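You operate a simulated robot arm through the tools that you are given. There is no shell and no other tool.

Carry out the task below with a simulated robot arm. There is one attempt and no reset: what you move stays moved.

Task
Swap straps on the tarp: yellow on and tight, then orange off.
Fine: orange buckle back beside its ratchet, its teal lever left free.
Where things are to end (x, y in the base frame): orange buckle within 0.04 m of [0.63, 0.41].

Only the result counts: the job must be done as asked and must still hold three seconds after the hand-in. Knocking over, shifting, dropping, spilling or breaking anything else fails it.

Robot
A 7-joint arm with a two-finger gripper, fixed in place. Base frame: the origin is at the foot of the arm, x ahead of it, y to its left, z up; the work surface is at about z = 0.78. Lengths are in m, angles in degrees, forces in N, time in s.
With the tool pointing down near the work surface it reaches from about 0.38 to 0.78 m from the base axis. Its first joint turns from -143.0 to 143.0 degrees. Payload 2.45 kg.
Tool frame: the origin (TCP) lies between the finger pads and is the grasp point; the fingertips stand 0.026 m ahead of it; z points along the fingers, y is the line along which they close. The gripper opens to 0.096 m. The gripper's body begins 0.069 m behind the TCP.
Orientation is that of the tool frame in the base frame, as [roll, pitch, yaw] about the fixed x, y, z axes, in that order (R = Rz(yaw) Ry(pitch) Rx(roll)). With the fingers straight down and closing along the base's y, the tool's x points along the base's -x, its y along +y and its z along -z.

Tools
- The arm moves only by the tool send_rows. Its argument "targets" is text: rows parted by semicolons, each of 7 numbers parted by spaces: the shift along the tool's x, y, z in units of 100 mm (1.0 is 100 mm), then the turn, a rotation vector about the tool's x, y, z in units of 180 degrees (1.0 is 180 degrees), then the opening in per cent of the stroke, from 0 (shut) to 100 (fully open). In form: dx dy dz rx ry rz gripper; .... A call has 1 to 20 rows; each row is the pose to reach, as a shift and turn from the pose commanded when the call began, along the tool's axes at that moment. A call with a number of a shift or a turn outside -1 to 1 is refused whole. A row lasts 0.2 s, in which the tool goes at most 0.05 m and 8.6 degrees; a call with a longer step from one row to the next is refused whole, and so is a gripper value outside its range. Where a pose cannot be reached the arm comes as near as it can. A force on the tool above 50 N (or 10 N above the force at the start of the call, whichever is more), or a blocked arm, ends the call early, and 0.2 s more pass. Each finger halts on what it meets, pressing with about 30 N; the grip force reading is that of the motor and also rises with nothing between the fingers. The clock runs only during rows and for 0.2 s after the last one: add rows that repeat a pose to give the fingers time. The reply holds the time, the measured pose of the TCP, the force on the tool along the base axes, the opening and the grip force, in the units named above and with some noise, with the torque about the TCP (base axes, N m) and any sound that the robot's microphone picked up.
- Cameras (640 x 400 px; columns grow to the right, rows downward): "scene" is fixed at [0.2209, -0.6492, 1.5901]; the picture's right is [0.97, -0.22, 0.00], its down [-0.10, -0.44, -0.89] and it looks along [0.20, 0.87, -0.45] (base axes); focal length 331 px, centre (320, 200). "wrist" rides on the gripper at [0.082, 0.003, -0.098] in the tool frame; the picture's right is [-0.04, 1.00, 0.00], its down [-0.73, -0.03, -0.68] and it looks along [-0.68, -0.03, 0.73] (tool axes); focal length 256 px, centre (320, 200). There is no depth. A picture from a camera that has moved, and an enlarged one, comes with that camera's place and axes in the base frame and with its lens.
- camera(camera): a new picture of that camera. It takes no simulated time.
- lift_body(by): slides the trunk up (or, below 0, down) by that many m; the arm rides with it, the base frame stays. It gives what a move gives, with no picture.
- close_up(camera, box): a new picture of the part [left, top, right, bottom] of that camera's present view, enlarged. It takes no simulated time.
- close_job(): hands the job in; it is judged then, once.

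Places have to be worked out from the pictures, the camera data and where the tool is seen. Open the gripper and draw the arm clear of the work before you hand the job in, unless the task says otherwise.

The tools are called after "Request:" as a command line: name --argument value ..., lists and objects as JSON in quotes. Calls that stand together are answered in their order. send_rows: Moves the arm, as the interface text tells. Its arguments: {"type":"object","properties":{"targets":{"type":"string"}},"required":["targets"]} The other tools are called the same way: lift_body (by) slides the trunk up or down; camera (camera) takes a picture; close_up (camera, box) takes an enlarged picture of a part of a camera's view; close_job () hands the job in.

At the start:

```text
clock: 0.0
eef_pos: [0.3843, 0.3126, 1.1636]
tcp_rot: [-180.0, -0.1, 179.9]
wrist_force: [0.6, 0.9, -0.5]
torque: [0.01, 0.0, 0.02]
gripper_width: 0.0961
grip_force: 0.0
trunk travel left (down, up): [-0.575, 0.065]
```

scene: 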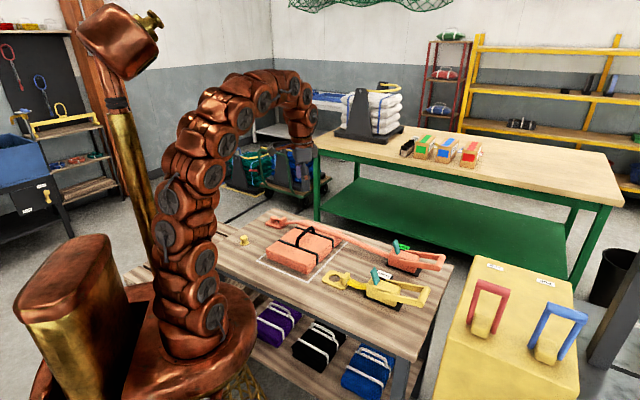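
wrist: 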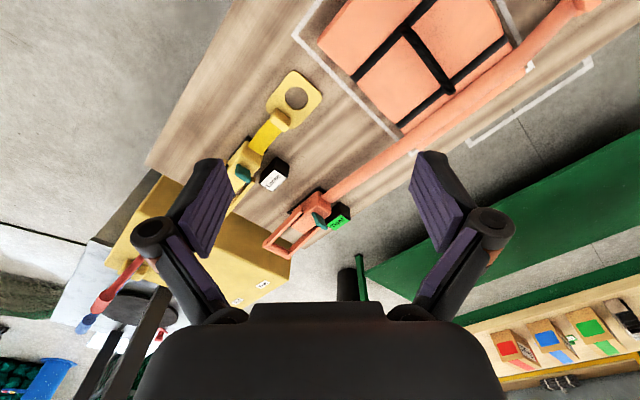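

I start by looking closely at the work surface from both cameras to understand the straps, ratchets and hooks.

Request:
close_up --camera "scene" --box '[220, 200, 460, 350]'

Request:
close_up --camera "wrist" --box '[200, 50, 360, 270]'

Request:
close_up --camera "scene" --box '[330, 220, 460, 320]'

Request:
close_up --camera "scene" --box '[220, 190, 350, 290]'

```text
2.67 times, centred on (340, 275) of scene
camera zoom: at [0.2209, -0.6492, 1.5901], right [0.97, -0.22, 0.0], down [-0.1, -0.44, -0.89], along [0.2, 0.87, -0.45], focal length 884 px, centre (267, 0)
```

zoom: 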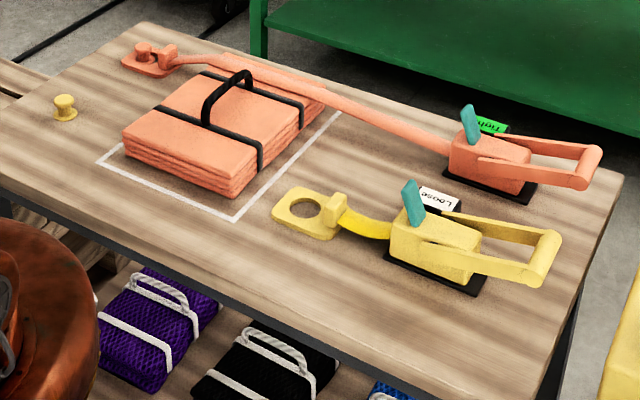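

```text
1.82 times, centred on (280, 160) of wrist
camera zoom: at [0.3027, 0.3162, 1.2622], right [0.04, 1.0, 0.0], down [0.73, -0.03, 0.68], along [0.68, -0.03, -0.73], focal length 465 px, centre (393, 273)
```

zoom: 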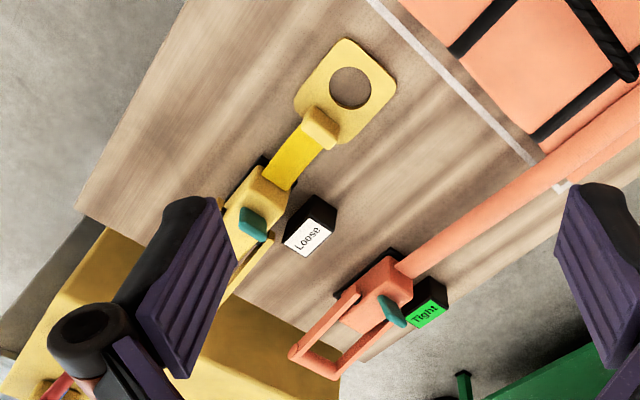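

```text
4.00 times, centred on (395, 270) of scene
camera zoom: at [0.2209, -0.6492, 1.5901], right [0.97, -0.22, 0.0], down [-0.1, -0.44, -0.89], along [0.2, 0.87, -0.45], focal length 1326 px, centre (20, -80)
```

zoom: 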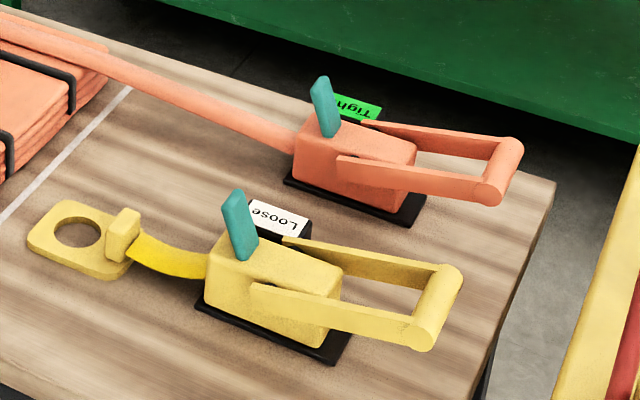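

```text
4.00 times, centred on (285, 240) of scene
camera zoom: at [0.2209, -0.6492, 1.5901], right [0.97, -0.22, 0.0], down [-0.1, -0.44, -0.89], along [0.2, 0.87, -0.45], focal length 1326 px, centre (460, 40)
```

zoom: 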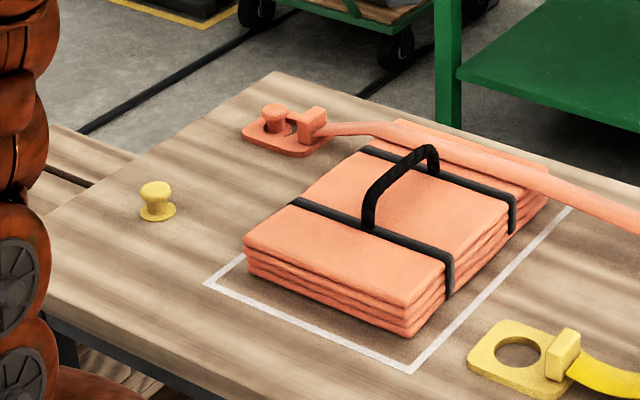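

The pictures show the orange strap already over the tarp and Tight, and the yellow strap Loose. I put the yellow buckle's hole near (0.488, 0.267), its tab near (0.52, 0.23), the yellow post near (0.17, 0.58) and the orange post near (0.32, 0.72). I'll lower the arm to get a better wrist view of the yellow ratchet.

Request:
send_rows --targets "0 -0.3 0.33 0 0 0 100; 0 -0.6 0.66 0 0 0 100; 0 -0.9 1.0 0 0 0 100; 0 -0.9 1.0 0 0 0 100"

Request:
camera --camera "wrist"

```text
clock: 1.0
eef_pos: [0.384, 0.2234, 1.0619]
tcp_rot: [180.0, 0.1, 179.9]
wrist_force: [-0.3, -0.3, 0.1]
torque: [0.02, 0.01, 0.01]
gripper_width: 0.0961
grip_force: 0.0
trunk travel left (down, up): [-0.575, 0.065]
```

```text
taken
camera wrist: at [0.3032, 0.2259, 1.1603], right [0.04, 1.0, 0.0], down [0.73, -0.03, 0.68], along [0.68, -0.03, -0.73], focal length 256 px, centre (320, 200)
```

wrist: 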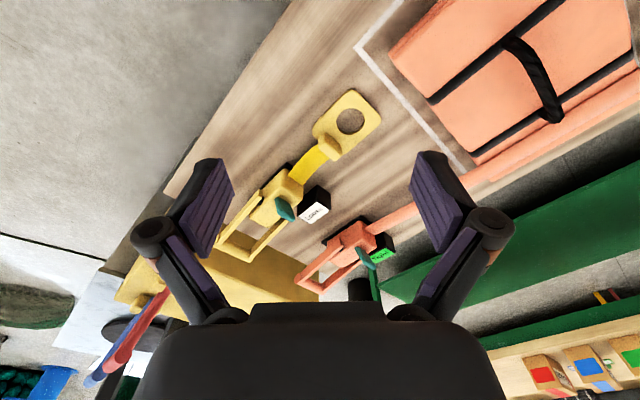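

The view is good, so I'll zoom in on the ratchets and the yellow buckle to get their shapes.

Request:
close_up --camera "wrist" --box '[210, 80, 402, 200]'

Request:
close_up --camera "wrist" --box '[210, 180, 402, 300]'

Request:
close_up --camera "wrist" --box '[300, 80, 396, 160]'

```text
3.33 times, centred on (306, 140) of wrist
camera zoom: at [0.3032, 0.2259, 1.1603], right [0.04, 1.0, 0.0], down [0.73, -0.03, 0.68], along [0.68, -0.03, -0.73], focal length 853 px, centre (367, 400)
```

zoom: 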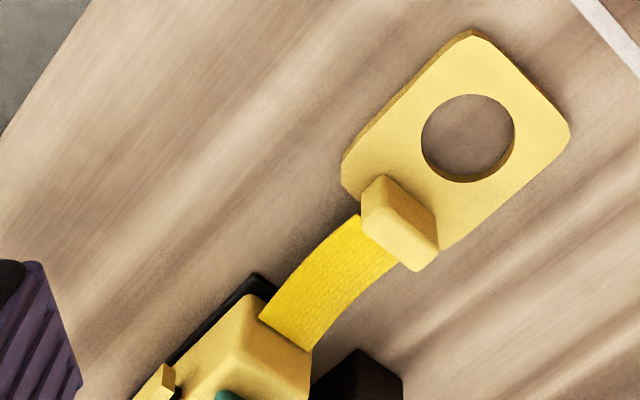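

```text
3.33 times, centred on (306, 240) of wrist
camera zoom: at [0.3032, 0.2259, 1.1603], right [0.04, 1.0, 0.0], down [0.73, -0.03, 0.68], along [0.68, -0.03, -0.73], focal length 853 px, centre (367, 67)
```

zoom: 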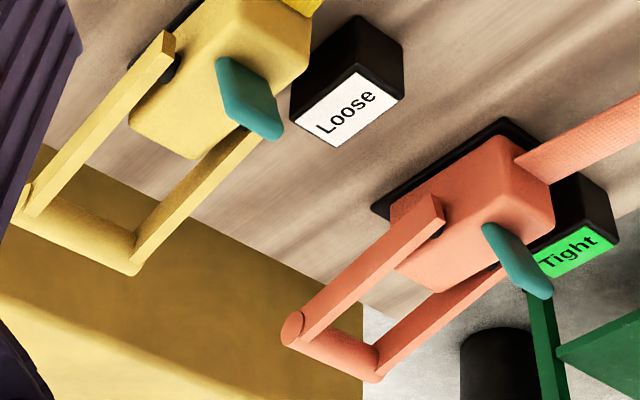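

```text
5.00 times, centred on (348, 120) of wrist
camera zoom: at [0.3032, 0.2259, 1.1603], right [0.04, 1.0, 0.0], down [0.73, -0.03, 0.68], along [0.68, -0.03, -0.73], focal length 1280 px, centre (180, 600)
```

zoom: 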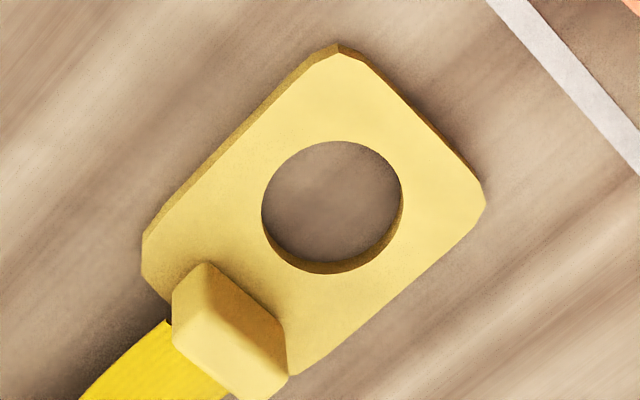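

The yellow tab is a block about 35 mm wide across the strap, centred near (0.519, 0.231). The hole is about 44 mm across and 47 mm beyond the tab. I'll turn the tool 45° so the fingers close across the strap and the wrist camera looks down on the hole side, and move above the tab.

Request:
send_rows --targets "-0.17 0.01 0.1 0 0 0.042 100; -0.34 0.02 0.2 0 0 0.084 100; -0.5 0.03 0.3 0 0 0.126 100; -0.67 0.05 0.4 0 0 0.168 100; -0.84 0.06 0.5 0 0 0.21 100; -1.0 0.07 0.6 0 0 0.25 100; -1.0 0.07 0.6 0 0 0.25 100"

Request:
camera --camera "wrist"

```text
clock: 2.6
eef_pos: [0.4839, 0.2302, 1.003]
tcp_rot: [-180.0, 0.0, 134.9]
wrist_force: [-0.6, -0.4, 0.0]
torque: [0.0, 0.02, -0.01]
gripper_width: 0.0965
grip_force: 0.0
trunk travel left (down, up): [-0.575, 0.065]
```

```text
taken
camera wrist: at [0.4288, 0.2906, 1.1018], right [0.74, 0.68, 0.0], down [0.5, -0.54, 0.68], along [0.46, -0.5, -0.73], focal length 256 px, centre (320, 200)
```

wrist: 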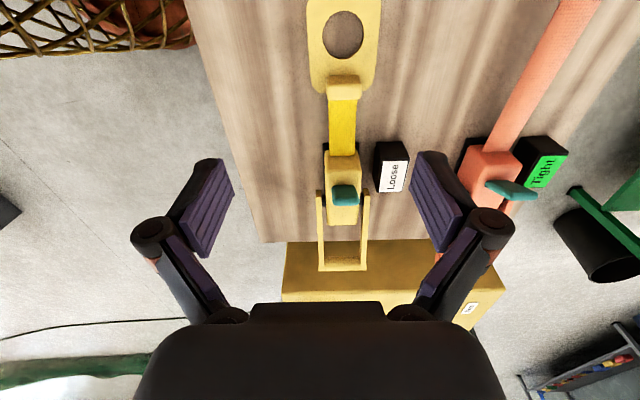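

The camera now looks along the strap, and I place the tab at about (0.518, 0.233). I'll lower the tool to z ≈ 0.90 directly above it and check again.

Request:
send_rows --targets "-0.08 0.08 0.33 0 0 0 100; -0.15 0.16 0.66 0 0 0 100; -0.22 0.25 1.0 0 0 0 100; -0.22 0.25 1.0 0 0 0 100"

Request:
camera --camera "wrist"

Request:
close_up --camera "scene" --box '[320, 220, 420, 310]'

```text
clock: 3.6
eef_pos: [0.5179, 0.2307, 0.9015]
tcp_rot: [180.0, -0.1, 134.9]
wrist_force: [-1.0, 0.8, 0.6]
torque: [0.01, 0.01, -0.01]
gripper_width: 0.096
grip_force: 0.1
trunk travel left (down, up): [-0.575, 0.065]
```

```text
taken
camera wrist: at [0.4628, 0.2908, 0.9999], right [0.73, 0.68, 0.0], down [0.5, -0.54, 0.68], along [0.46, -0.5, -0.73], focal length 256 px, centre (320, 200)
```

wrist: 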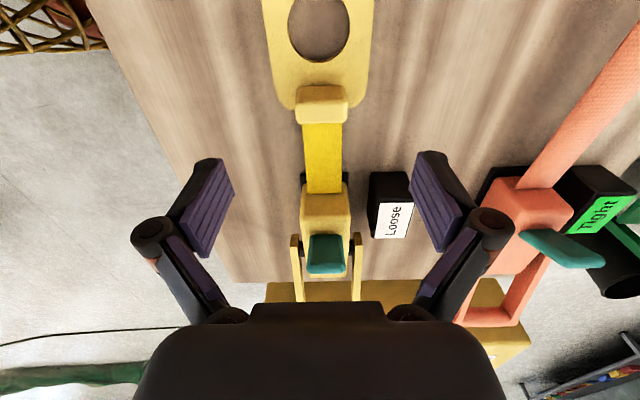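

```text
4.44 times, centred on (370, 265) of scene
camera zoom: at [0.2209, -0.6492, 1.5901], right [0.97, -0.22, 0.0], down [-0.1, -0.44, -0.89], along [0.2, 0.87, -0.45], focal length 1473 px, centre (98, -89)
```

zoom: 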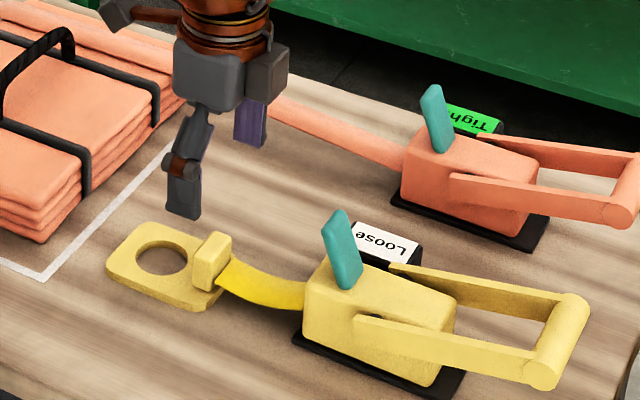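

I'll zoom in on the tab in the wrist view for its exact position and size.

Request:
close_up --camera "wrist" --box '[256, 60, 384, 140]'

```text
5.00 times, centred on (320, 100) of wrist
camera zoom: at [0.4628, 0.2908, 0.9999], right [0.73, 0.68, 0.0], down [0.5, -0.54, 0.68], along [0.46, -0.5, -0.73], focal length 1280 px, centre (320, 700)
```

zoom: 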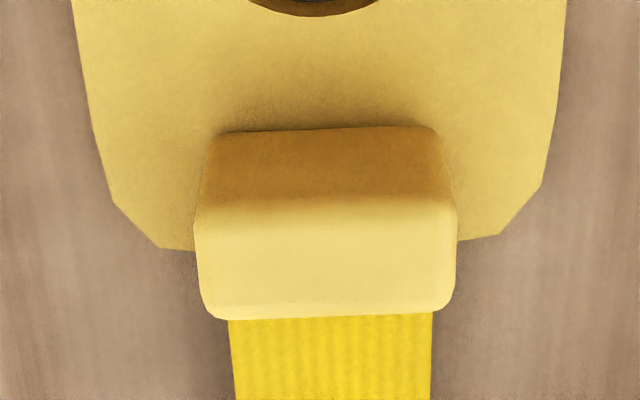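

The tab measures about 37 mm wide, 17 mm thick and 31 mm tall, with its top at z ≈ 0.818. It is centred at (0.518, 0.232), right below the TCP. I'll partly close the fingers and descend so the fingertips stop just above the plate.

Request:
send_rows --targets "0 0.03 0.15 0 0 0 65; 0 0.05 0.35 0 0 0 65; 0 0.05 0.55 0 0 0 65; 0 0.05 0.7 0 0 0 65; 0 0.05 0.82 0 0 0 65; 0 0.05 0.82 0 0 0 65"

Request:
camera --camera "wrist"

Request:
close_up --camera "scene" --box '[320, 220, 420, 310]'

```text
clock: 5.0
eef_pos: [0.5202, 0.2355, 0.8218]
tcp_rot: [179.9, 0.0, 134.9]
wrist_force: [0.2, -0.3, -0.8]
torque: [0.01, 0.02, -0.01]
gripper_width: 0.0625
grip_force: 0.1
trunk travel left (down, up): [-0.575, 0.065]
```

```text
taken
camera wrist: at [0.466, 0.2959, 0.9199], right [0.73, 0.68, 0.0], down [0.5, -0.54, 0.68], along [0.46, -0.5, -0.73], focal length 256 px, centre (320, 200)
```

wrist: 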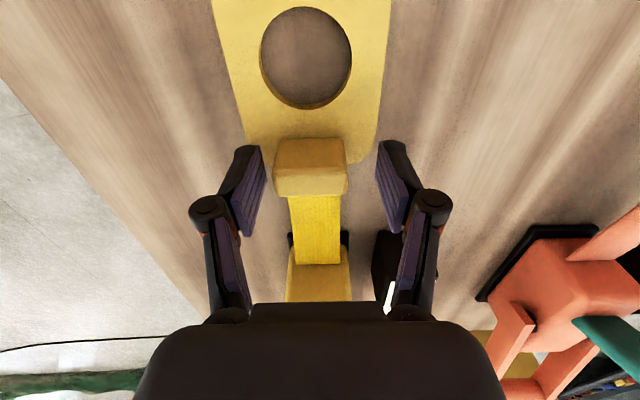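

```text
4.44 times, centred on (370, 265) of scene
camera zoom: at [0.2209, -0.6492, 1.5901], right [0.97, -0.22, 0.0], down [-0.1, -0.44, -0.89], along [0.2, 0.87, -0.45], focal length 1473 px, centre (98, -89)
```

zoom: 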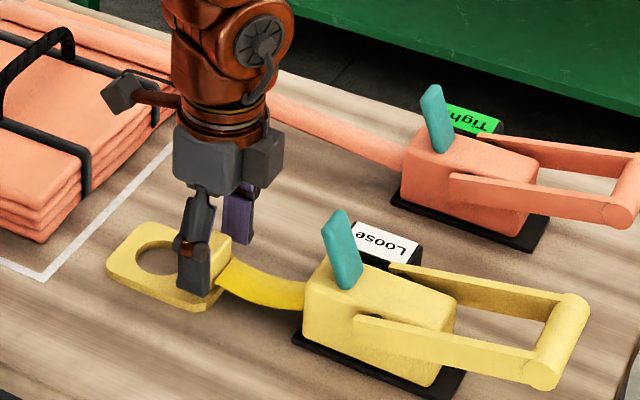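

The tab sits about 4.5 mm to the left of the finger centre, and there is no contact force. I'll shift across by that amount, go about 1 mm lower and close on the tab.

Request:
send_rows --targets "0 -0.045 0.02 0 0 0 65; 0 -0.045 0.03 0 0 0 65; 0 -0.045 0.03 0 0 0 45; 0 -0.045 0.03 0 0 0 20; 0 -0.045 0.03 0 0 0 0; 0 -0.045 0.03 0 0 0 0; 0 -0.045 0.03 0 0 0 0"

Request:
camera --camera "wrist"

```text
clock: 6.6
eef_pos: [0.5174, 0.2324, 0.8176]
tcp_rot: [179.9, 0.1, 135.1]
wrist_force: [1.7, 0.4, 1.5]
torque: [0.03, 0.04, -0.02]
gripper_width: 0.0372
grip_force: 30.0
trunk travel left (down, up): [-0.575, 0.065]
```

```text
taken
camera wrist: at [0.4621, 0.2925, 0.9166], right [0.73, 0.68, 0.0], down [0.5, -0.54, 0.68], along [0.46, -0.5, -0.73], focal length 256 px, centre (320, 200)
```

wrist: 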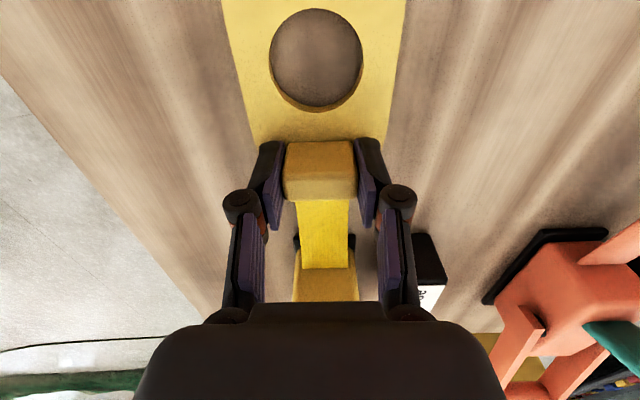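

The grip holds at 37.2 mm with 30 N. I'll lift the buckle straight up, feeling for strap drag.

Request:
send_rows --targets "0 0 -0.15 0 0 0 0; 0 0 -0.35 0 0 0 0; 0 0 -0.6 0 0 0 0; 0 0 -0.8 0 0 0 0; 0 0 -1.0 0 0 0 0; 0 0 -1.0 0 0 0 0"

Request:
camera --camera "wrist"

Request:
close_up --camera "scene" --box '[220, 170, 460, 320]'

```text
clock: 8.0
eef_pos: [0.519, 0.2318, 0.9193]
tcp_rot: [180.0, 0.1, 135.0]
wrist_force: [0.9, 0.9, -0.2]
torque: [0.0, 0.02, 0.01]
gripper_width: 0.0
grip_force: 28.6
trunk travel left (down, up): [-0.575, 0.065]
```

```text
taken
camera wrist: at [0.4635, 0.2936, 1.0174], right [0.73, 0.68, 0.0], down [0.5, -0.54, 0.68], along [0.46, -0.5, -0.73], focal length 256 px, centre (320, 200)
```

wrist: 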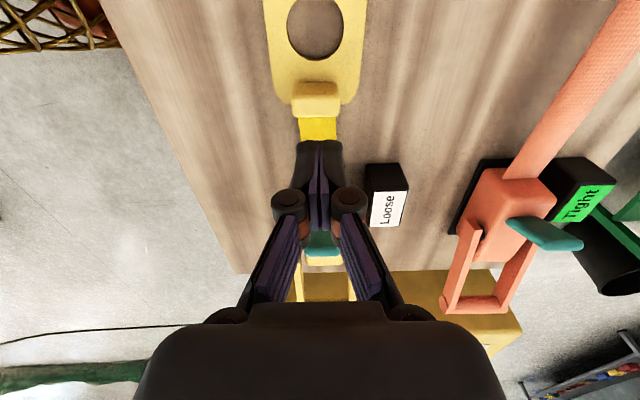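

```text
2.67 times, centred on (340, 245) of scene
camera zoom: at [0.2209, -0.6492, 1.5901], right [0.97, -0.22, 0.0], down [-0.1, -0.44, -0.89], along [0.2, 0.87, -0.45], focal length 884 px, centre (267, 80)
```

zoom: 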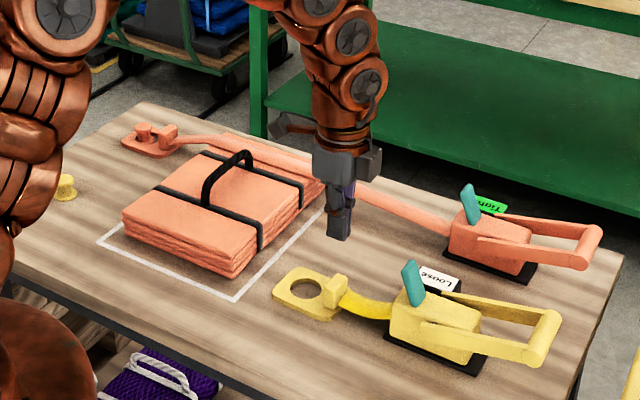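

The tab slipped out of the fingers during the lift, and the buckle is where it was. I'll go back down, grip a little deeper, and lift only about 1 cm so I can read the force.

Request:
send_rows --targets "0 0 0.1 0 0 0 30; 0 0 0.2 0 0 0 60; 0 0 0.3 0 0 0 60; 0 0 0.4 0 0 0 60; 0 0 0.5 0 0 0 60; 0 0 0.6 0 0 0 60; 0 0 0.75 0 0 0 60; 0 0 0.9 0 0 0 60; 0 0 1.0 0 0 0 60; 0 0 1.0 0 0 0 60"

Request:
camera --camera "wrist"

```text
clock: 10.2
eef_pos: [0.5182, 0.2312, 0.8182]
tcp_rot: [-180.0, 0.0, 134.9]
wrist_force: [-0.5, 0.9, -0.8]
torque: [-0.02, -0.02, 0.01]
gripper_width: 0.0575
grip_force: 0.1
trunk travel left (down, up): [-0.575, 0.065]
```

```text
taken
camera wrist: at [0.4632, 0.292, 0.9172], right [0.73, 0.68, 0.0], down [0.5, -0.54, 0.68], along [0.46, -0.5, -0.73], focal length 256 px, centre (320, 200)
```

wrist: 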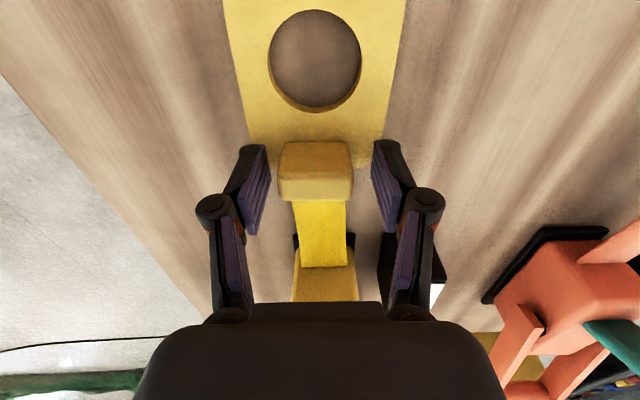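

No contact yet at TCP z = 0.818. I'll feel downward a few millimetres to find the plate.

Request:
send_rows --targets "0 0 0.02 0 0 0 60; 0 0 0.04 0 0 0 60; 0 0 0.04 0 0 0 60"

```text
clock: 11.0
eef_pos: [0.5182, 0.2319, 0.8146]
tcp_rot: [-179.9, 0.0, 135.1]
wrist_force: [-0.1, 0.1, 0.3]
torque: [-0.03, -0.01, -0.02]
gripper_width: 0.0578
grip_force: 0.0
trunk travel left (down, up): [-0.575, 0.065]
```

Still free, with the fingertips at about z = 0.789. I'll go a little further down.

Request:
send_rows --targets "0 0 0.015 0 0 0 60; 0 0 0.03 0 0 0 60; 0 0 0.03 0 0 0 60"

```text
clock: 11.8
eef_pos: [0.5181, 0.2315, 0.8103]
tcp_rot: [179.9, 0.0, 135.1]
wrist_force: [-0.1, -0.9, 0.7]
torque: [-0.01, 0.02, 0.01]
gripper_width: 0.0575
grip_force: 0.0
trunk travel left (down, up): [-0.575, 0.065]
```

Still no contact with the fingertips at about z = 0.785. I'll close here, lift in 1 cm, and read the force and width.

Request:
send_rows --targets "0 0 0 0 0 0 40; 0 0 0 0 0 0 20; 0 0 0 0 0 0 0; 0 0 0 0 0 0 0; 0 0 0 0 0 0 0; 0 0 -0.03 0 0 0 0; 0 0 -0.06 0 0 0 0; 0 0 -0.1 0 0 0 0; 0 0 -0.1 0 0 0 0"

Request:
camera --camera "wrist"

Request:
close_up --camera "scene" --box '[320, 220, 420, 310]'

```text
clock: 13.8
eef_pos: [0.517, 0.233, 0.8205]
tcp_rot: [179.9, 0.1, 135.0]
wrist_force: [0.2, -0.1, -2.1]
torque: [0.02, -0.03, 0.02]
gripper_width: 0.0376
grip_force: 30.0
trunk travel left (down, up): [-0.575, 0.065]
```

```text
taken
camera wrist: at [0.4622, 0.293, 0.9197], right [0.73, 0.68, 0.0], down [0.5, -0.54, 0.68], along [0.46, -0.5, -0.73], focal length 256 px, centre (320, 200)
```

wrist: 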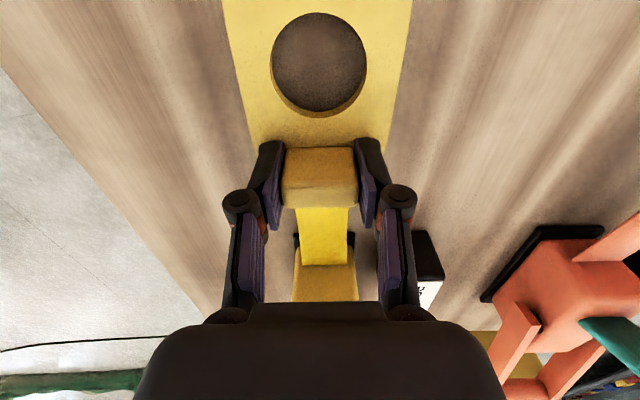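

```text
4.44 times, centred on (370, 265) of scene
camera zoom: at [0.2209, -0.6492, 1.5901], right [0.97, -0.22, 0.0], down [-0.1, -0.44, -0.89], along [0.2, 0.87, -0.45], focal length 1473 px, centre (98, -89)
```

zoom: 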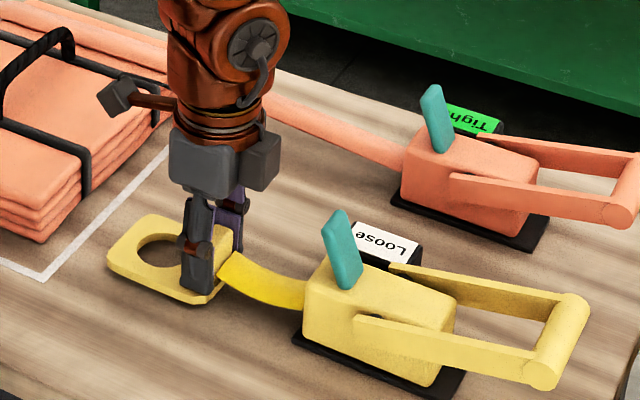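

The buckle rose with the gripper this time at about 2 N. I'll continue up slowly in 2 cm increments while watching the force.

Request:
send_rows --targets "0 0 -0.05 0 0 0 0; 0 0 -0.1 0 0 0 0; 0 0 -0.15 0 0 0 0; 0 0 -0.2 0 0 0 0; 0 0 -0.2 0 0 0 0"

Request:
camera --camera "wrist"

```text
clock: 15.0
eef_pos: [0.5167, 0.2321, 0.8421]
tcp_rot: [179.9, 0.0, 135.0]
wrist_force: [0.2, -0.3, -1.7]
torque: [-0.02, -0.02, 0.0]
gripper_width: 0.0375
grip_force: 30.1
trunk travel left (down, up): [-0.575, 0.065]
```

```text
taken
camera wrist: at [0.4622, 0.2926, 0.9403], right [0.73, 0.68, 0.0], down [0.5, -0.54, 0.68], along [0.46, -0.5, -0.73], focal length 256 px, centre (320, 200)
```

wrist: 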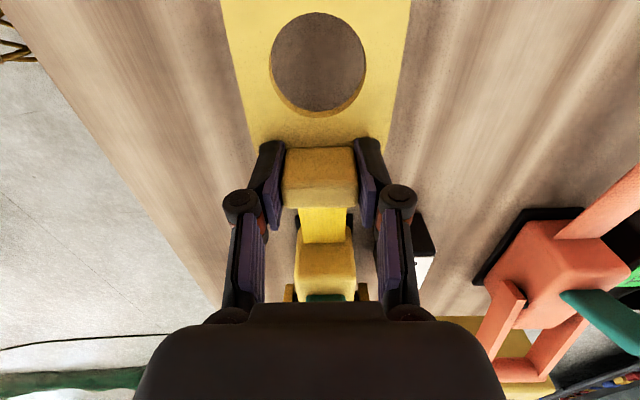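

It is still held, with a steady load of about 1.7 N. I'll keep lifting gently.

Request:
send_rows --targets "0 0 -0.07 0 0 0 0; 0 0 -0.14 0 0 0 0; 0 0 -0.21 0 0 0 0; 0 0 -0.28 0 0 0 0; 0 0 -0.35 0 0 0 0; 0 0 -0.35 0 0 0 0"

Request:
camera --camera "wrist"

```text
clock: 16.4
eef_pos: [0.5186, 0.2327, 0.8765]
tcp_rot: [-180.0, 0.1, 135.0]
wrist_force: [0.1, -0.9, -1.6]
torque: [-0.03, -0.06, -0.01]
gripper_width: 0.0374
grip_force: 29.8
trunk travel left (down, up): [-0.575, 0.065]
```

```text
taken
camera wrist: at [0.4627, 0.2924, 0.9748], right [0.73, 0.68, 0.0], down [0.5, -0.54, 0.68], along [0.46, -0.5, -0.73], focal length 256 px, centre (320, 200)
```

wrist: 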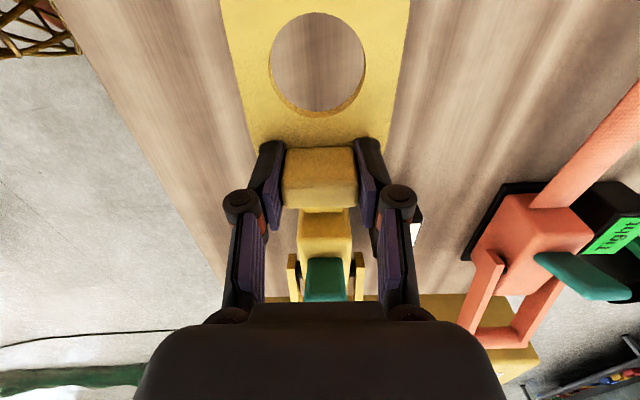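

Still secure at TCP z = 0.877. I'll lift another 8 cm at the same gentle pace.

Request:
send_rows --targets "0 0 -0.08 0 0 0 0; 0 0 -0.16 0 0 0 0; 0 0 -0.24 0 0 0 0; 0 0 -0.32 0 0 0 0; 0 0 -0.4 0 0 0 0; 0 0 -0.48 0 0 0 0; 0 0 -0.56 0 0 0 0; 0 0 -0.64 0 0 0 0; 0 0 -0.72 0 0 0 0; 0 0 -0.8 0 0 0 0; 0 0 -0.8 0 0 0 0"

Request:
camera --camera "wrist"

Request:
camera --camera "scene"

```text
clock: 18.8
eef_pos: [0.5174, 0.2325, 0.9571]
tcp_rot: [-180.0, 0.0, 135.0]
wrist_force: [0.8, 0.4, 0.4]
torque: [0.0, 0.01, -0.02]
gripper_width: 0.0002
grip_force: 28.6
trunk travel left (down, up): [-0.575, 0.065]
```

```text
taken
camera wrist: at [0.4622, 0.2927, 1.0555], right [0.73, 0.68, 0.0], down [0.5, -0.54, 0.68], along [0.46, -0.5, -0.73], focal length 256 px, centre (320, 200)
```

wrist: 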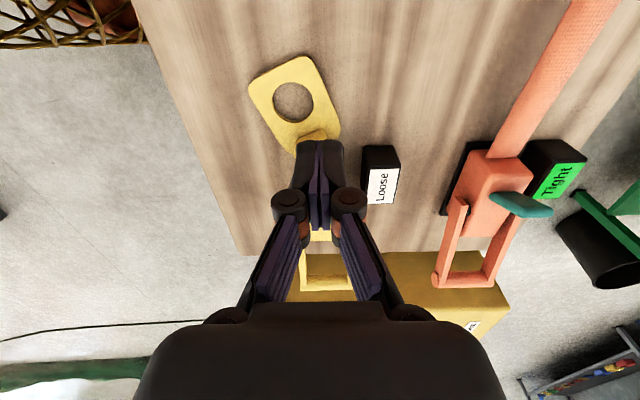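

```text
taken
```

scene: 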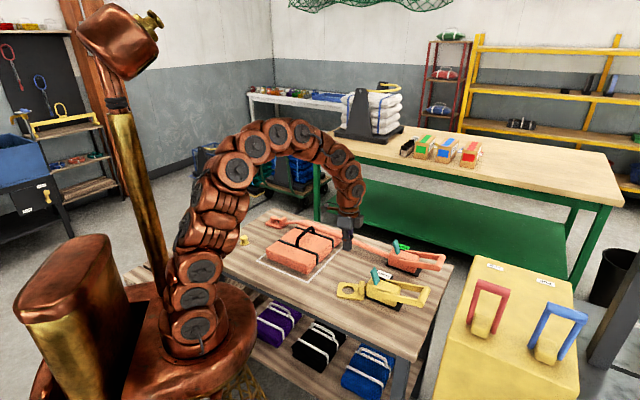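

The buckle was pulled from the fingers again at about 8 cm of lift and now lies slightly rotated. So the strap is length-limited: the ratchet does not pay it out while the teal lever is in its present position. I'll look closely at the lever and ratchet.

Request:
close_up --camera "scene" --box '[335, 240, 447, 310]'

Request:
close_up --camera "scene" --box '[370, 220, 450, 290]'

Request:
close_up --camera "wrist" --box '[230, 40, 420, 170]'

Request:
close_up --camera "wrist" --box '[420, 120, 600, 300]'

```text
5.71 times, centred on (391, 275) of scene
camera zoom: at [0.2209, -0.6492, 1.5901], right [0.97, -0.22, 0.0], down [-0.1, -0.44, -0.89], along [0.2, 0.87, -0.45], focal length 1894 px, centre (-86, -229)
```

zoom: 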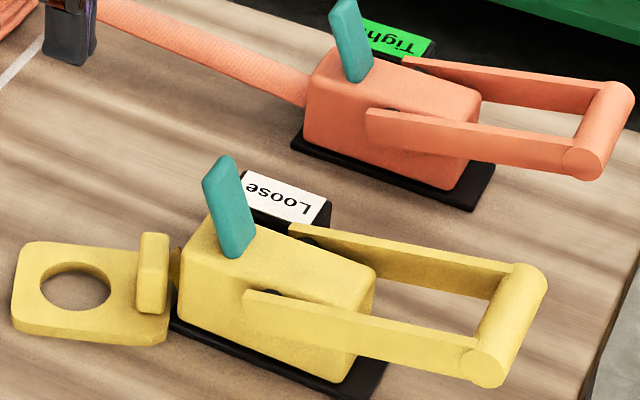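

```text
5.71 times, centred on (410, 255) of scene
camera zoom: at [0.2209, -0.6492, 1.5901], right [0.97, -0.22, 0.0], down [-0.1, -0.44, -0.89], along [0.2, 0.87, -0.45], focal length 1894 px, centre (-194, -114)
```

zoom: 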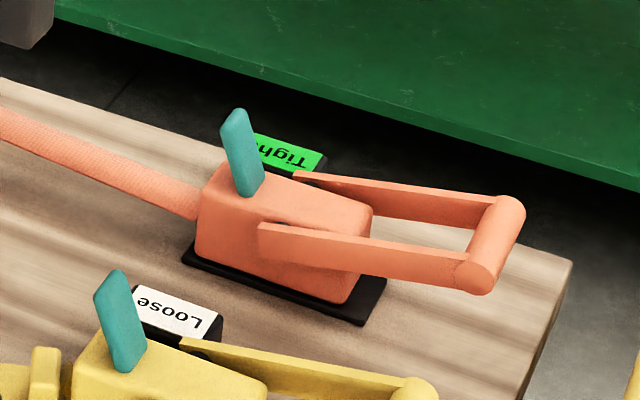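

```text
3.08 times, centred on (325, 105) of wrist
camera zoom: at [0.4622, 0.2927, 1.0555], right [0.73, 0.68, 0.0], down [0.5, -0.54, 0.68], along [0.46, -0.5, -0.73], focal length 788 px, centre (305, 492)
```

zoom: 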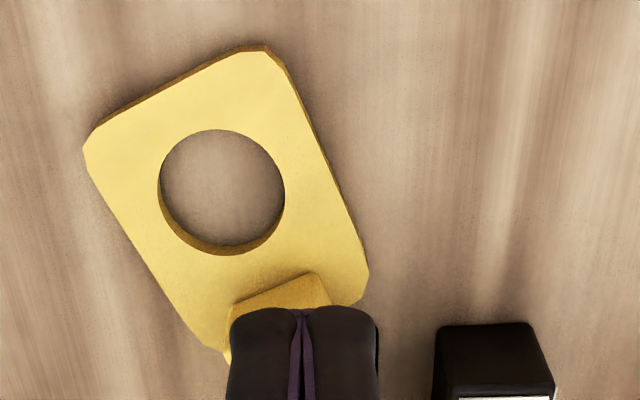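

```text
2.22 times, centred on (510, 210) of wrist
camera zoom: at [0.4622, 0.2927, 1.0555], right [0.73, 0.68, 0.0], down [0.5, -0.54, 0.68], along [0.46, -0.5, -0.73], focal length 569 px, centre (-102, 178)
```

zoom: 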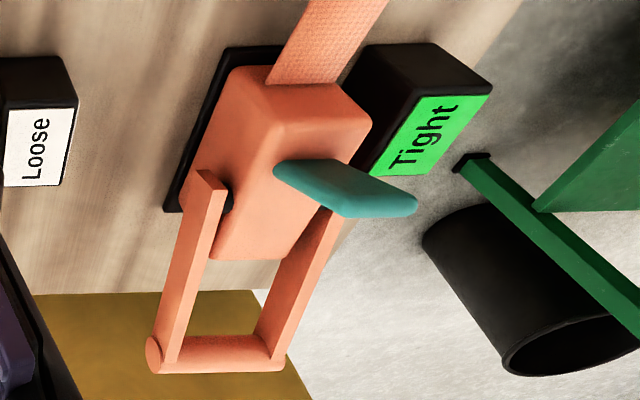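

The buckle now lies close against the ratchet, with its hole near (0.514, 0.194). Both teal levers stand nearly upright, leaning about 10° toward the strap. I'll turn the tool 90° so the wrist camera sees the yellow ratchet from the side and the fingers can close on the lever along the strap direction.

Request:
send_rows --targets "-0.08 -0.07 -0.03 0 0 -0.045 0; -0.16 -0.14 -0.06 0 0 -0.09 0; -0.25 -0.21 -0.09 0 0 -0.135 0; -0.34 -0.28 -0.12 0 0 -0.18 0; -0.43 -0.36 -0.15 0 0 -0.225 0; -0.52 -0.44 -0.18 0 0 -0.27 0; -0.61 -0.52 -0.2 0 0 -0.315 0; -0.7 -0.6 -0.2 0 0 -0.36 0; -0.8 -0.67 -0.2 0 0 -0.405 0; -0.9 -0.75 -0.2 0 0 -0.45 0; -1.0 -0.83 -0.2 0 0 -0.495 0; -1.0 -0.83 -0.2 0 0 -0.5 0"

Request:
camera --camera "wrist"

```text
clock: 21.4
eef_pos: [0.5309, 0.1029, 0.9764]
tcp_rot: [-180.0, 0.1, -134.9]
wrist_force: [1.0, 0.3, 0.3]
torque: [-0.01, 0.01, 0.01]
gripper_width: 0.0002
grip_force: 28.4
trunk travel left (down, up): [-0.575, 0.065]
```

```text
taken
camera wrist: at [0.4711, 0.0477, 1.0758], right [-0.68, 0.73, 0.0], down [0.54, 0.5, 0.68], along [0.5, 0.46, -0.73], focal length 256 px, centre (320, 200)
```

wrist: 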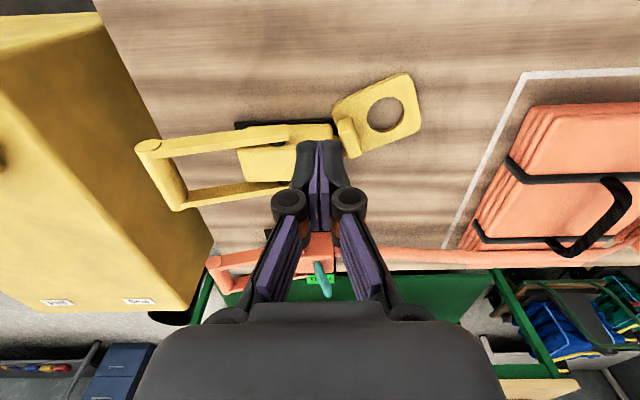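

The closed fingers hide the lever, so I'll open them to see it between the fingers.

Request:
send_rows --targets "-0.1 0 0 0 0 0 60; -0.2 0 0 0 0 0 100; -0.2 0 0 0 0 0 100; -0.2 0 0 0 0 0 100; -0.2 0 0 0 0 0 100"

Request:
camera --camera "wrist"

Request:
close_up --camera "wrist" --box '[220, 70, 420, 220]'

```text
clock: 22.6
eef_pos: [0.5444, 0.117, 0.9763]
tcp_rot: [-180.0, 0.0, -135.1]
wrist_force: [-0.2, -0.6, 0.3]
torque: [0.0, 0.0, -0.02]
gripper_width: 0.0962
grip_force: 0.1
trunk travel left (down, up): [-0.575, 0.065]
```

```text
taken
camera wrist: at [0.4845, 0.0618, 1.0746], right [-0.68, 0.73, 0.0], down [0.54, 0.5, 0.68], along [0.5, 0.46, -0.73], focal length 256 px, centre (320, 200)
```

wrist: 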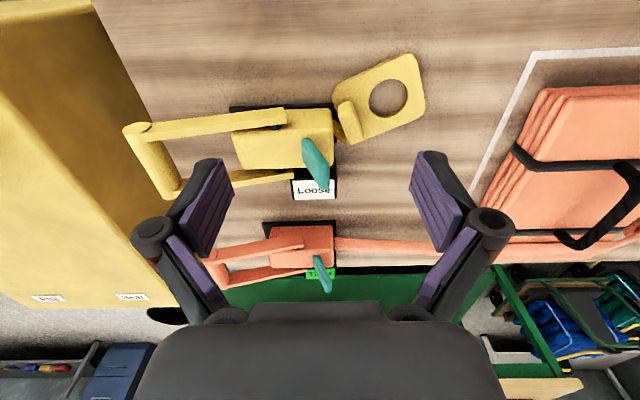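

```text
2.67 times, centred on (320, 145) of wrist
camera zoom: at [0.4845, 0.0618, 1.0746], right [-0.68, 0.73, 0.0], down [0.54, 0.5, 0.68], along [0.5, 0.46, -0.73], focal length 683 px, centre (320, 347)
```

zoom: 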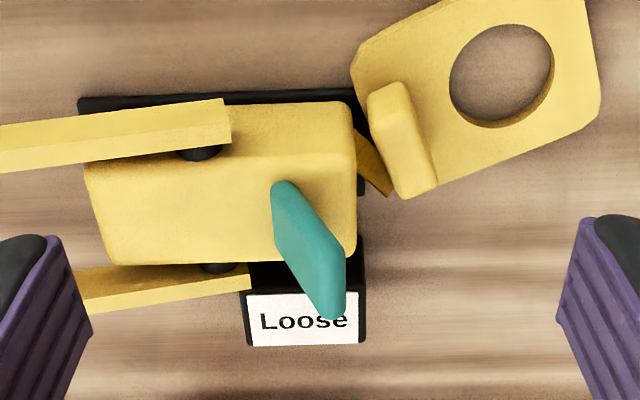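

I triangulate the lever's top at about (0.595, 0.171, 0.89) and its base at about (0.599, 0.152, 0.84). I'll centre the open fingers above it so they can straddle it and push either way, then look again.

Request:
send_rows --targets "-0.18 0 0 0 0 0 55; -0.36 -0.02 0 0 0 0 55; -0.54 -0.03 0.1 0 0 0 55; -0.71 -0.03 0.2 0 0 0 55; -0.71 -0.03 0.3 0 0 0 55; -0.71 -0.03 0.3 0 0 0 55"

Request:
camera --camera "wrist"

Request:
close_up --camera "scene" --box '[335, 220, 447, 310]'

```text
clock: 24.0
eef_pos: [0.5975, 0.1654, 0.9477]
tcp_rot: [-179.9, 0.0, -135.0]
wrist_force: [0.8, 0.5, 0.3]
torque: [-0.03, -0.02, 0.03]
gripper_width: 0.0528
grip_force: 0.0
trunk travel left (down, up): [-0.575, 0.065]
```

```text
taken
camera wrist: at [0.5375, 0.11, 1.0459], right [-0.68, 0.73, 0.0], down [0.54, 0.5, 0.68], along [0.5, 0.46, -0.73], focal length 256 px, centre (320, 200)
```

wrist: 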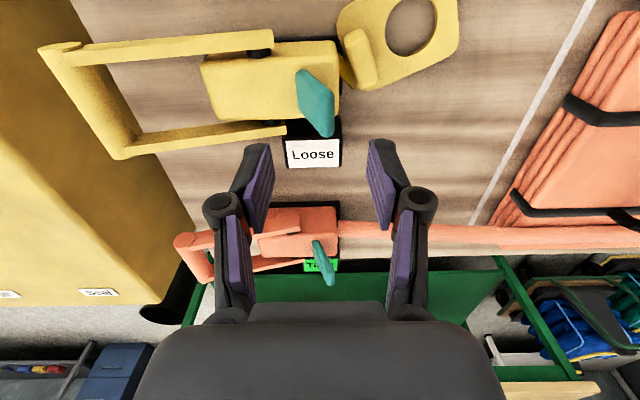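

```text
4.44 times, centred on (391, 265) of scene
camera zoom: at [0.2209, -0.6492, 1.5901], right [0.97, -0.22, 0.0], down [-0.1, -0.44, -0.89], along [0.2, 0.87, -0.45], focal length 1473 px, centre (4, -89)
```

zoom: 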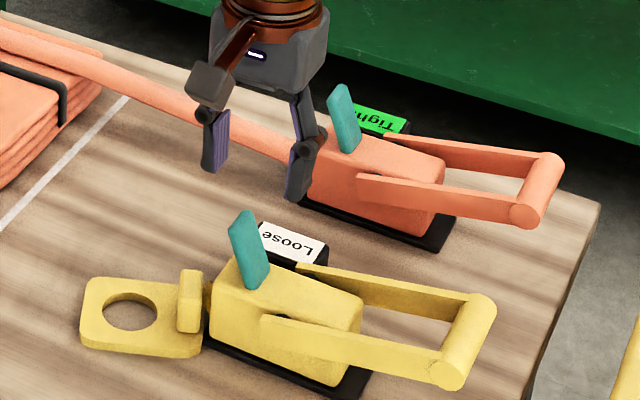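

The fingers are centred over the lever top at about (0.594, 0.166, 0.893). I'll descend to straddle the upper half of the lever.

Request:
send_rows --targets "0 0 0.15 0 0 0 55; 0 0 0.3 0 0 0 55; 0 0 0.45 0 0 0 55; 0 0 0.6 0 0 0 55; 0 0 0.65 0 0 0 55; 0 0 0.65 0 0 0 55"

Request:
camera --camera "wrist"

Request:
close_up --camera "scene" --box '[335, 220, 447, 310]'

```text
clock: 25.4
eef_pos: [0.5975, 0.1648, 0.8819]
tcp_rot: [-180.0, 0.0, -135.0]
wrist_force: [1.2, 0.1, -0.1]
torque: [0.03, -0.01, 0.01]
gripper_width: 0.0529
grip_force: 0.0
trunk travel left (down, up): [-0.575, 0.065]
```

```text
taken
camera wrist: at [0.5371, 0.11, 0.9802], right [-0.68, 0.73, 0.0], down [0.54, 0.5, 0.68], along [0.5, 0.46, -0.73], focal length 256 px, centre (320, 200)
```

wrist: 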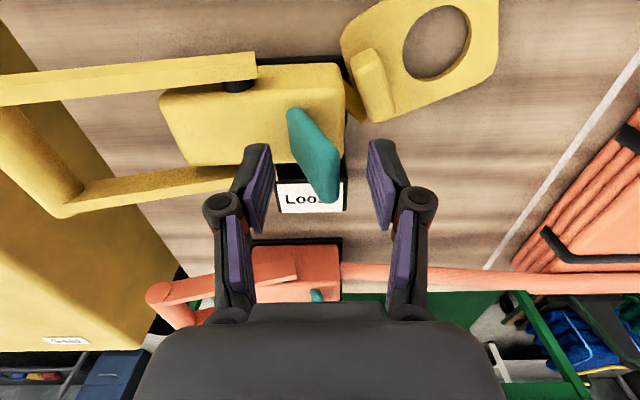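

```text
4.44 times, centred on (391, 265) of scene
camera zoom: at [0.2209, -0.6492, 1.5901], right [0.97, -0.22, 0.0], down [-0.1, -0.44, -0.89], along [0.2, 0.87, -0.45], focal length 1473 px, centre (4, -89)
```

zoom: 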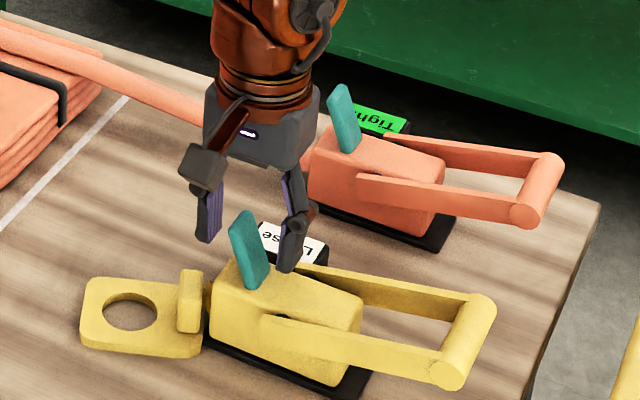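

The lever sits between the fingers. I'll narrow the gap to about 30 mm and gently push toward the handle side, reading the force.

Request:
send_rows --targets "0 0 0 0 0 0 40; 0 0 0 0 0 0 32; 0 0 0 0 0 0 32; 0 -0.05 0 0 0 0 32; 0 -0.1 0 0 0 0 32; 0 -0.15 0 0 0 0 32; 0 -0.15 0 0 0 0 32"

Request:
camera --camera "wrist"

```text
clock: 27.0
eef_pos: [0.6058, 0.153, 0.882]
tcp_rot: [180.0, 0.0, -135.1]
wrist_force: [-0.1, 0.3, 0.2]
torque: [-0.01, -0.03, -0.02]
gripper_width: 0.0311
grip_force: 0.0
trunk travel left (down, up): [-0.575, 0.065]
```

```text
taken
camera wrist: at [0.5474, 0.0985, 0.9801], right [-0.68, 0.73, 0.0], down [0.54, 0.5, 0.68], along [0.5, 0.46, -0.73], focal length 256 px, centre (320, 200)
```

wrist: 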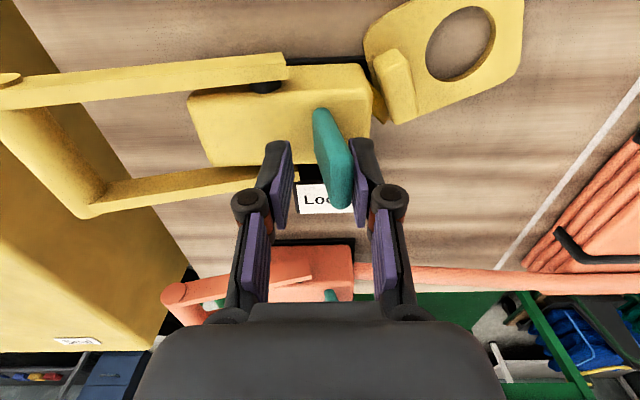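

The strap-side finger is just reaching the lever, with no force yet. I'll push another 15 mm toward the handle.

Request:
send_rows --targets "0 -0.04 0 0 0 0 32; 0 -0.08 0 0 0 0 32; 0 -0.12 0 0 0 0 32; 0 -0.15 0 0 0 0 32; 0 -0.15 0 0 0 0 32"

Request:
camera --camera "wrist"

Request:
close_up --camera "scene" --box '[335, 220, 447, 310]'

```text
clock: 28.2
eef_pos: [0.618, 0.1447, 0.8809]
tcp_rot: [-180.0, 0.0, -135.0]
wrist_force: [-0.5, 0.5, -1.0]
torque: [0.01, -0.01, 0.03]
gripper_width: 0.0306
grip_force: 0.0
trunk travel left (down, up): [-0.575, 0.065]
```

```text
taken
camera wrist: at [0.5585, 0.0889, 0.9799], right [-0.68, 0.73, 0.0], down [0.54, 0.5, 0.68], along [0.5, 0.46, -0.73], focal length 256 px, centre (320, 200)
```

wrist: 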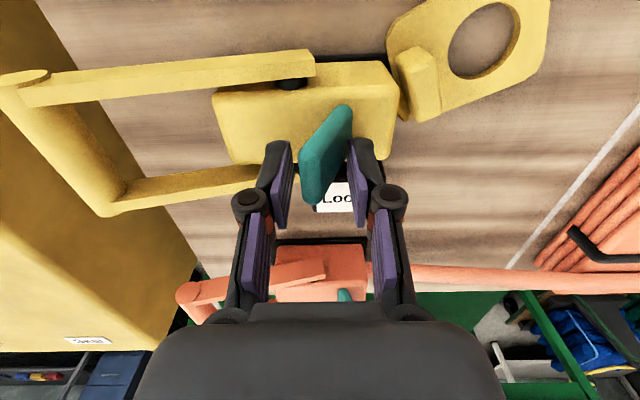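

```text
4.44 times, centred on (391, 265) of scene
camera zoom: at [0.2209, -0.6492, 1.5901], right [0.97, -0.22, 0.0], down [-0.1, -0.44, -0.89], along [0.2, 0.87, -0.45], focal length 1473 px, centre (4, -89)
```

zoom: 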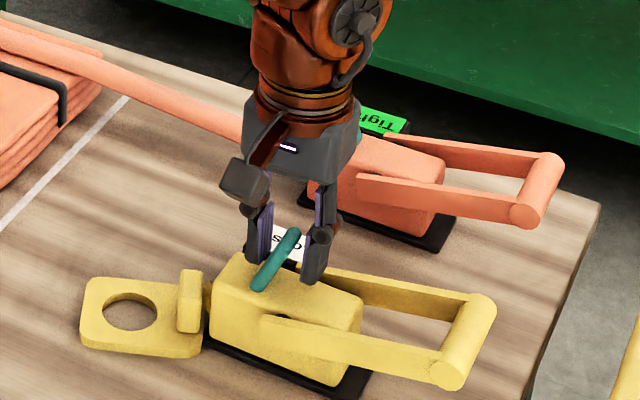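

The lever snapped over and now leans toward the handle, which should be the free position. I'll raise the hand clear and check that the lever stays there.

Request:
send_rows --targets "0 0 0 0 0 0 50; 0 0.05 -0.05 0 0 0 60; 0 0.05 -0.2 0 0 0 60; 0 0.05 -0.4 0 0 0 60; 0 0.05 -0.6 0 0 0 60; 0 0.05 -0.8 0 0 0 60; 0 0.05 -1.0 0 0 0 60; 0 0.05 -1.0 0 0 0 60"

Request:
camera --camera "wrist"

Request:
close_up --camera "scene" --box '[335, 220, 447, 310]'

```text
clock: 30.0
eef_pos: [0.6118, 0.148, 0.9817]
tcp_rot: [-180.0, 0.0, -135.1]
wrist_force: [0.4, 0.6, -0.5]
torque: [0.02, 0.0, 0.0]
gripper_width: 0.0575
grip_force: 0.0
trunk travel left (down, up): [-0.575, 0.065]
```

```text
taken
camera wrist: at [0.553, 0.0929, 1.0802], right [-0.68, 0.73, 0.0], down [0.54, 0.5, 0.68], along [0.5, 0.46, -0.73], focal length 256 px, centre (320, 200)
```

wrist: 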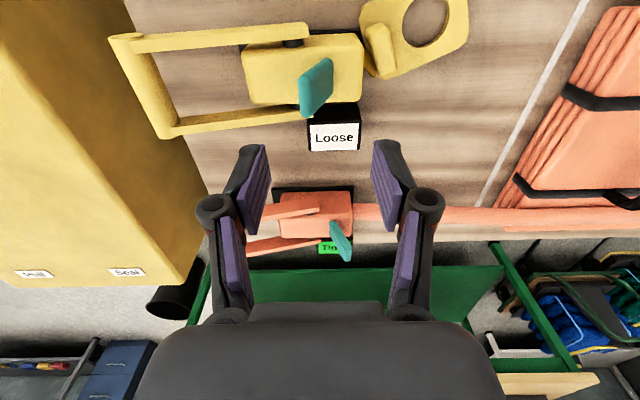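

```text
4.44 times, centred on (391, 265) of scene
camera zoom: at [0.2209, -0.6492, 1.5901], right [0.97, -0.22, 0.0], down [-0.1, -0.44, -0.89], along [0.2, 0.87, -0.45], focal length 1473 px, centre (4, -89)
```

zoom: 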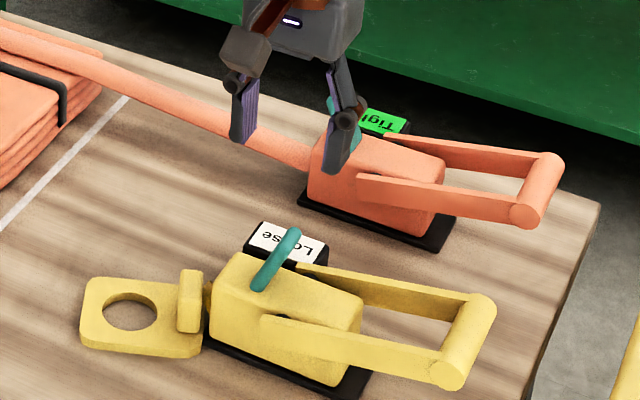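

The lever stays tipped toward the handle. The buckle's tab is now at about (0.556, 0.172) with its axis turned about 18°. I'll turn the tool to match, move above the tab and check.

Request:
send_rows --targets "0.03 0.07 0.05 0 0 0.045 62; 0.05 0.14 0.1 0 0 0.09 62; 0.08 0.21 0.15 0 0 0.135 62; 0.1 0.28 0.2 0 0 0.18 62; 0.13 0.35 0.25 0 0 0.225 62; 0.16 0.42 0.3 0 0 0.27 62; 0.19 0.49 0.35 0 0 0.315 62; 0.22 0.55 0.4 0 0 0.36 62; 0.23 0.59 0.5 0 0 0.4 62; 0.23 0.59 0.5 0 0 0.4 62"

Request:
camera --camera "wrist"

Request:
close_up --camera "wrist" --box '[240, 20, 400, 140]'

```text
clock: 32.2
eef_pos: [0.5561, 0.1734, 0.9312]
tcp_rot: [-180.0, 0.0, 152.9]
wrist_force: [-0.3, 0.6, -0.5]
torque: [0.0, 0.03, -0.03]
gripper_width: 0.0594
grip_force: 0.1
trunk travel left (down, up): [-0.575, 0.065]
```

```text
taken
camera wrist: at [0.4855, 0.214, 1.0307], right [0.49, 0.87, 0.0], down [0.64, -0.36, 0.68], along [0.59, -0.33, -0.73], focal length 256 px, centre (320, 200)
```

wrist: 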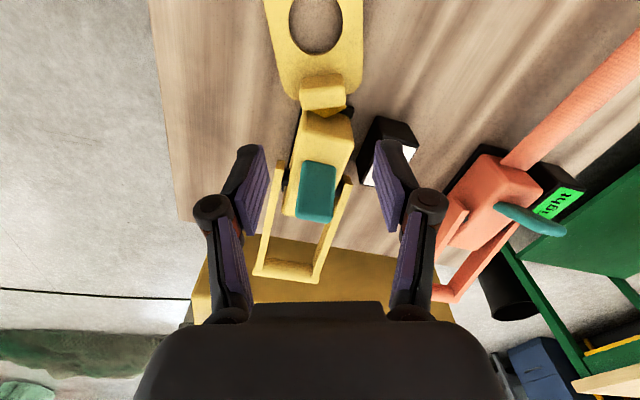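

```text
3.33 times, centred on (320, 80) of wrist
camera zoom: at [0.4855, 0.214, 1.0307], right [0.49, 0.87, 0.0], down [0.64, -0.36, 0.68], along [0.59, -0.33, -0.73], focal length 853 px, centre (320, 600)
```

zoom: 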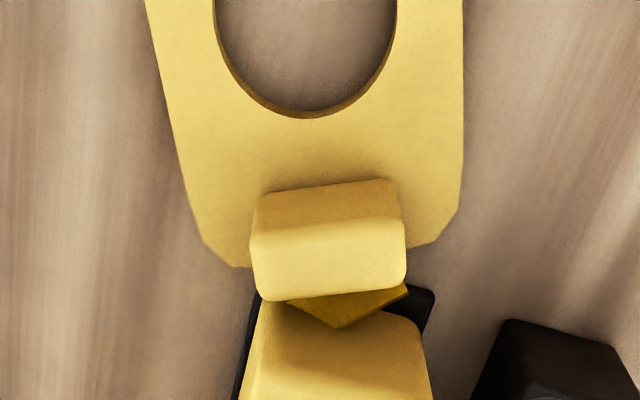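

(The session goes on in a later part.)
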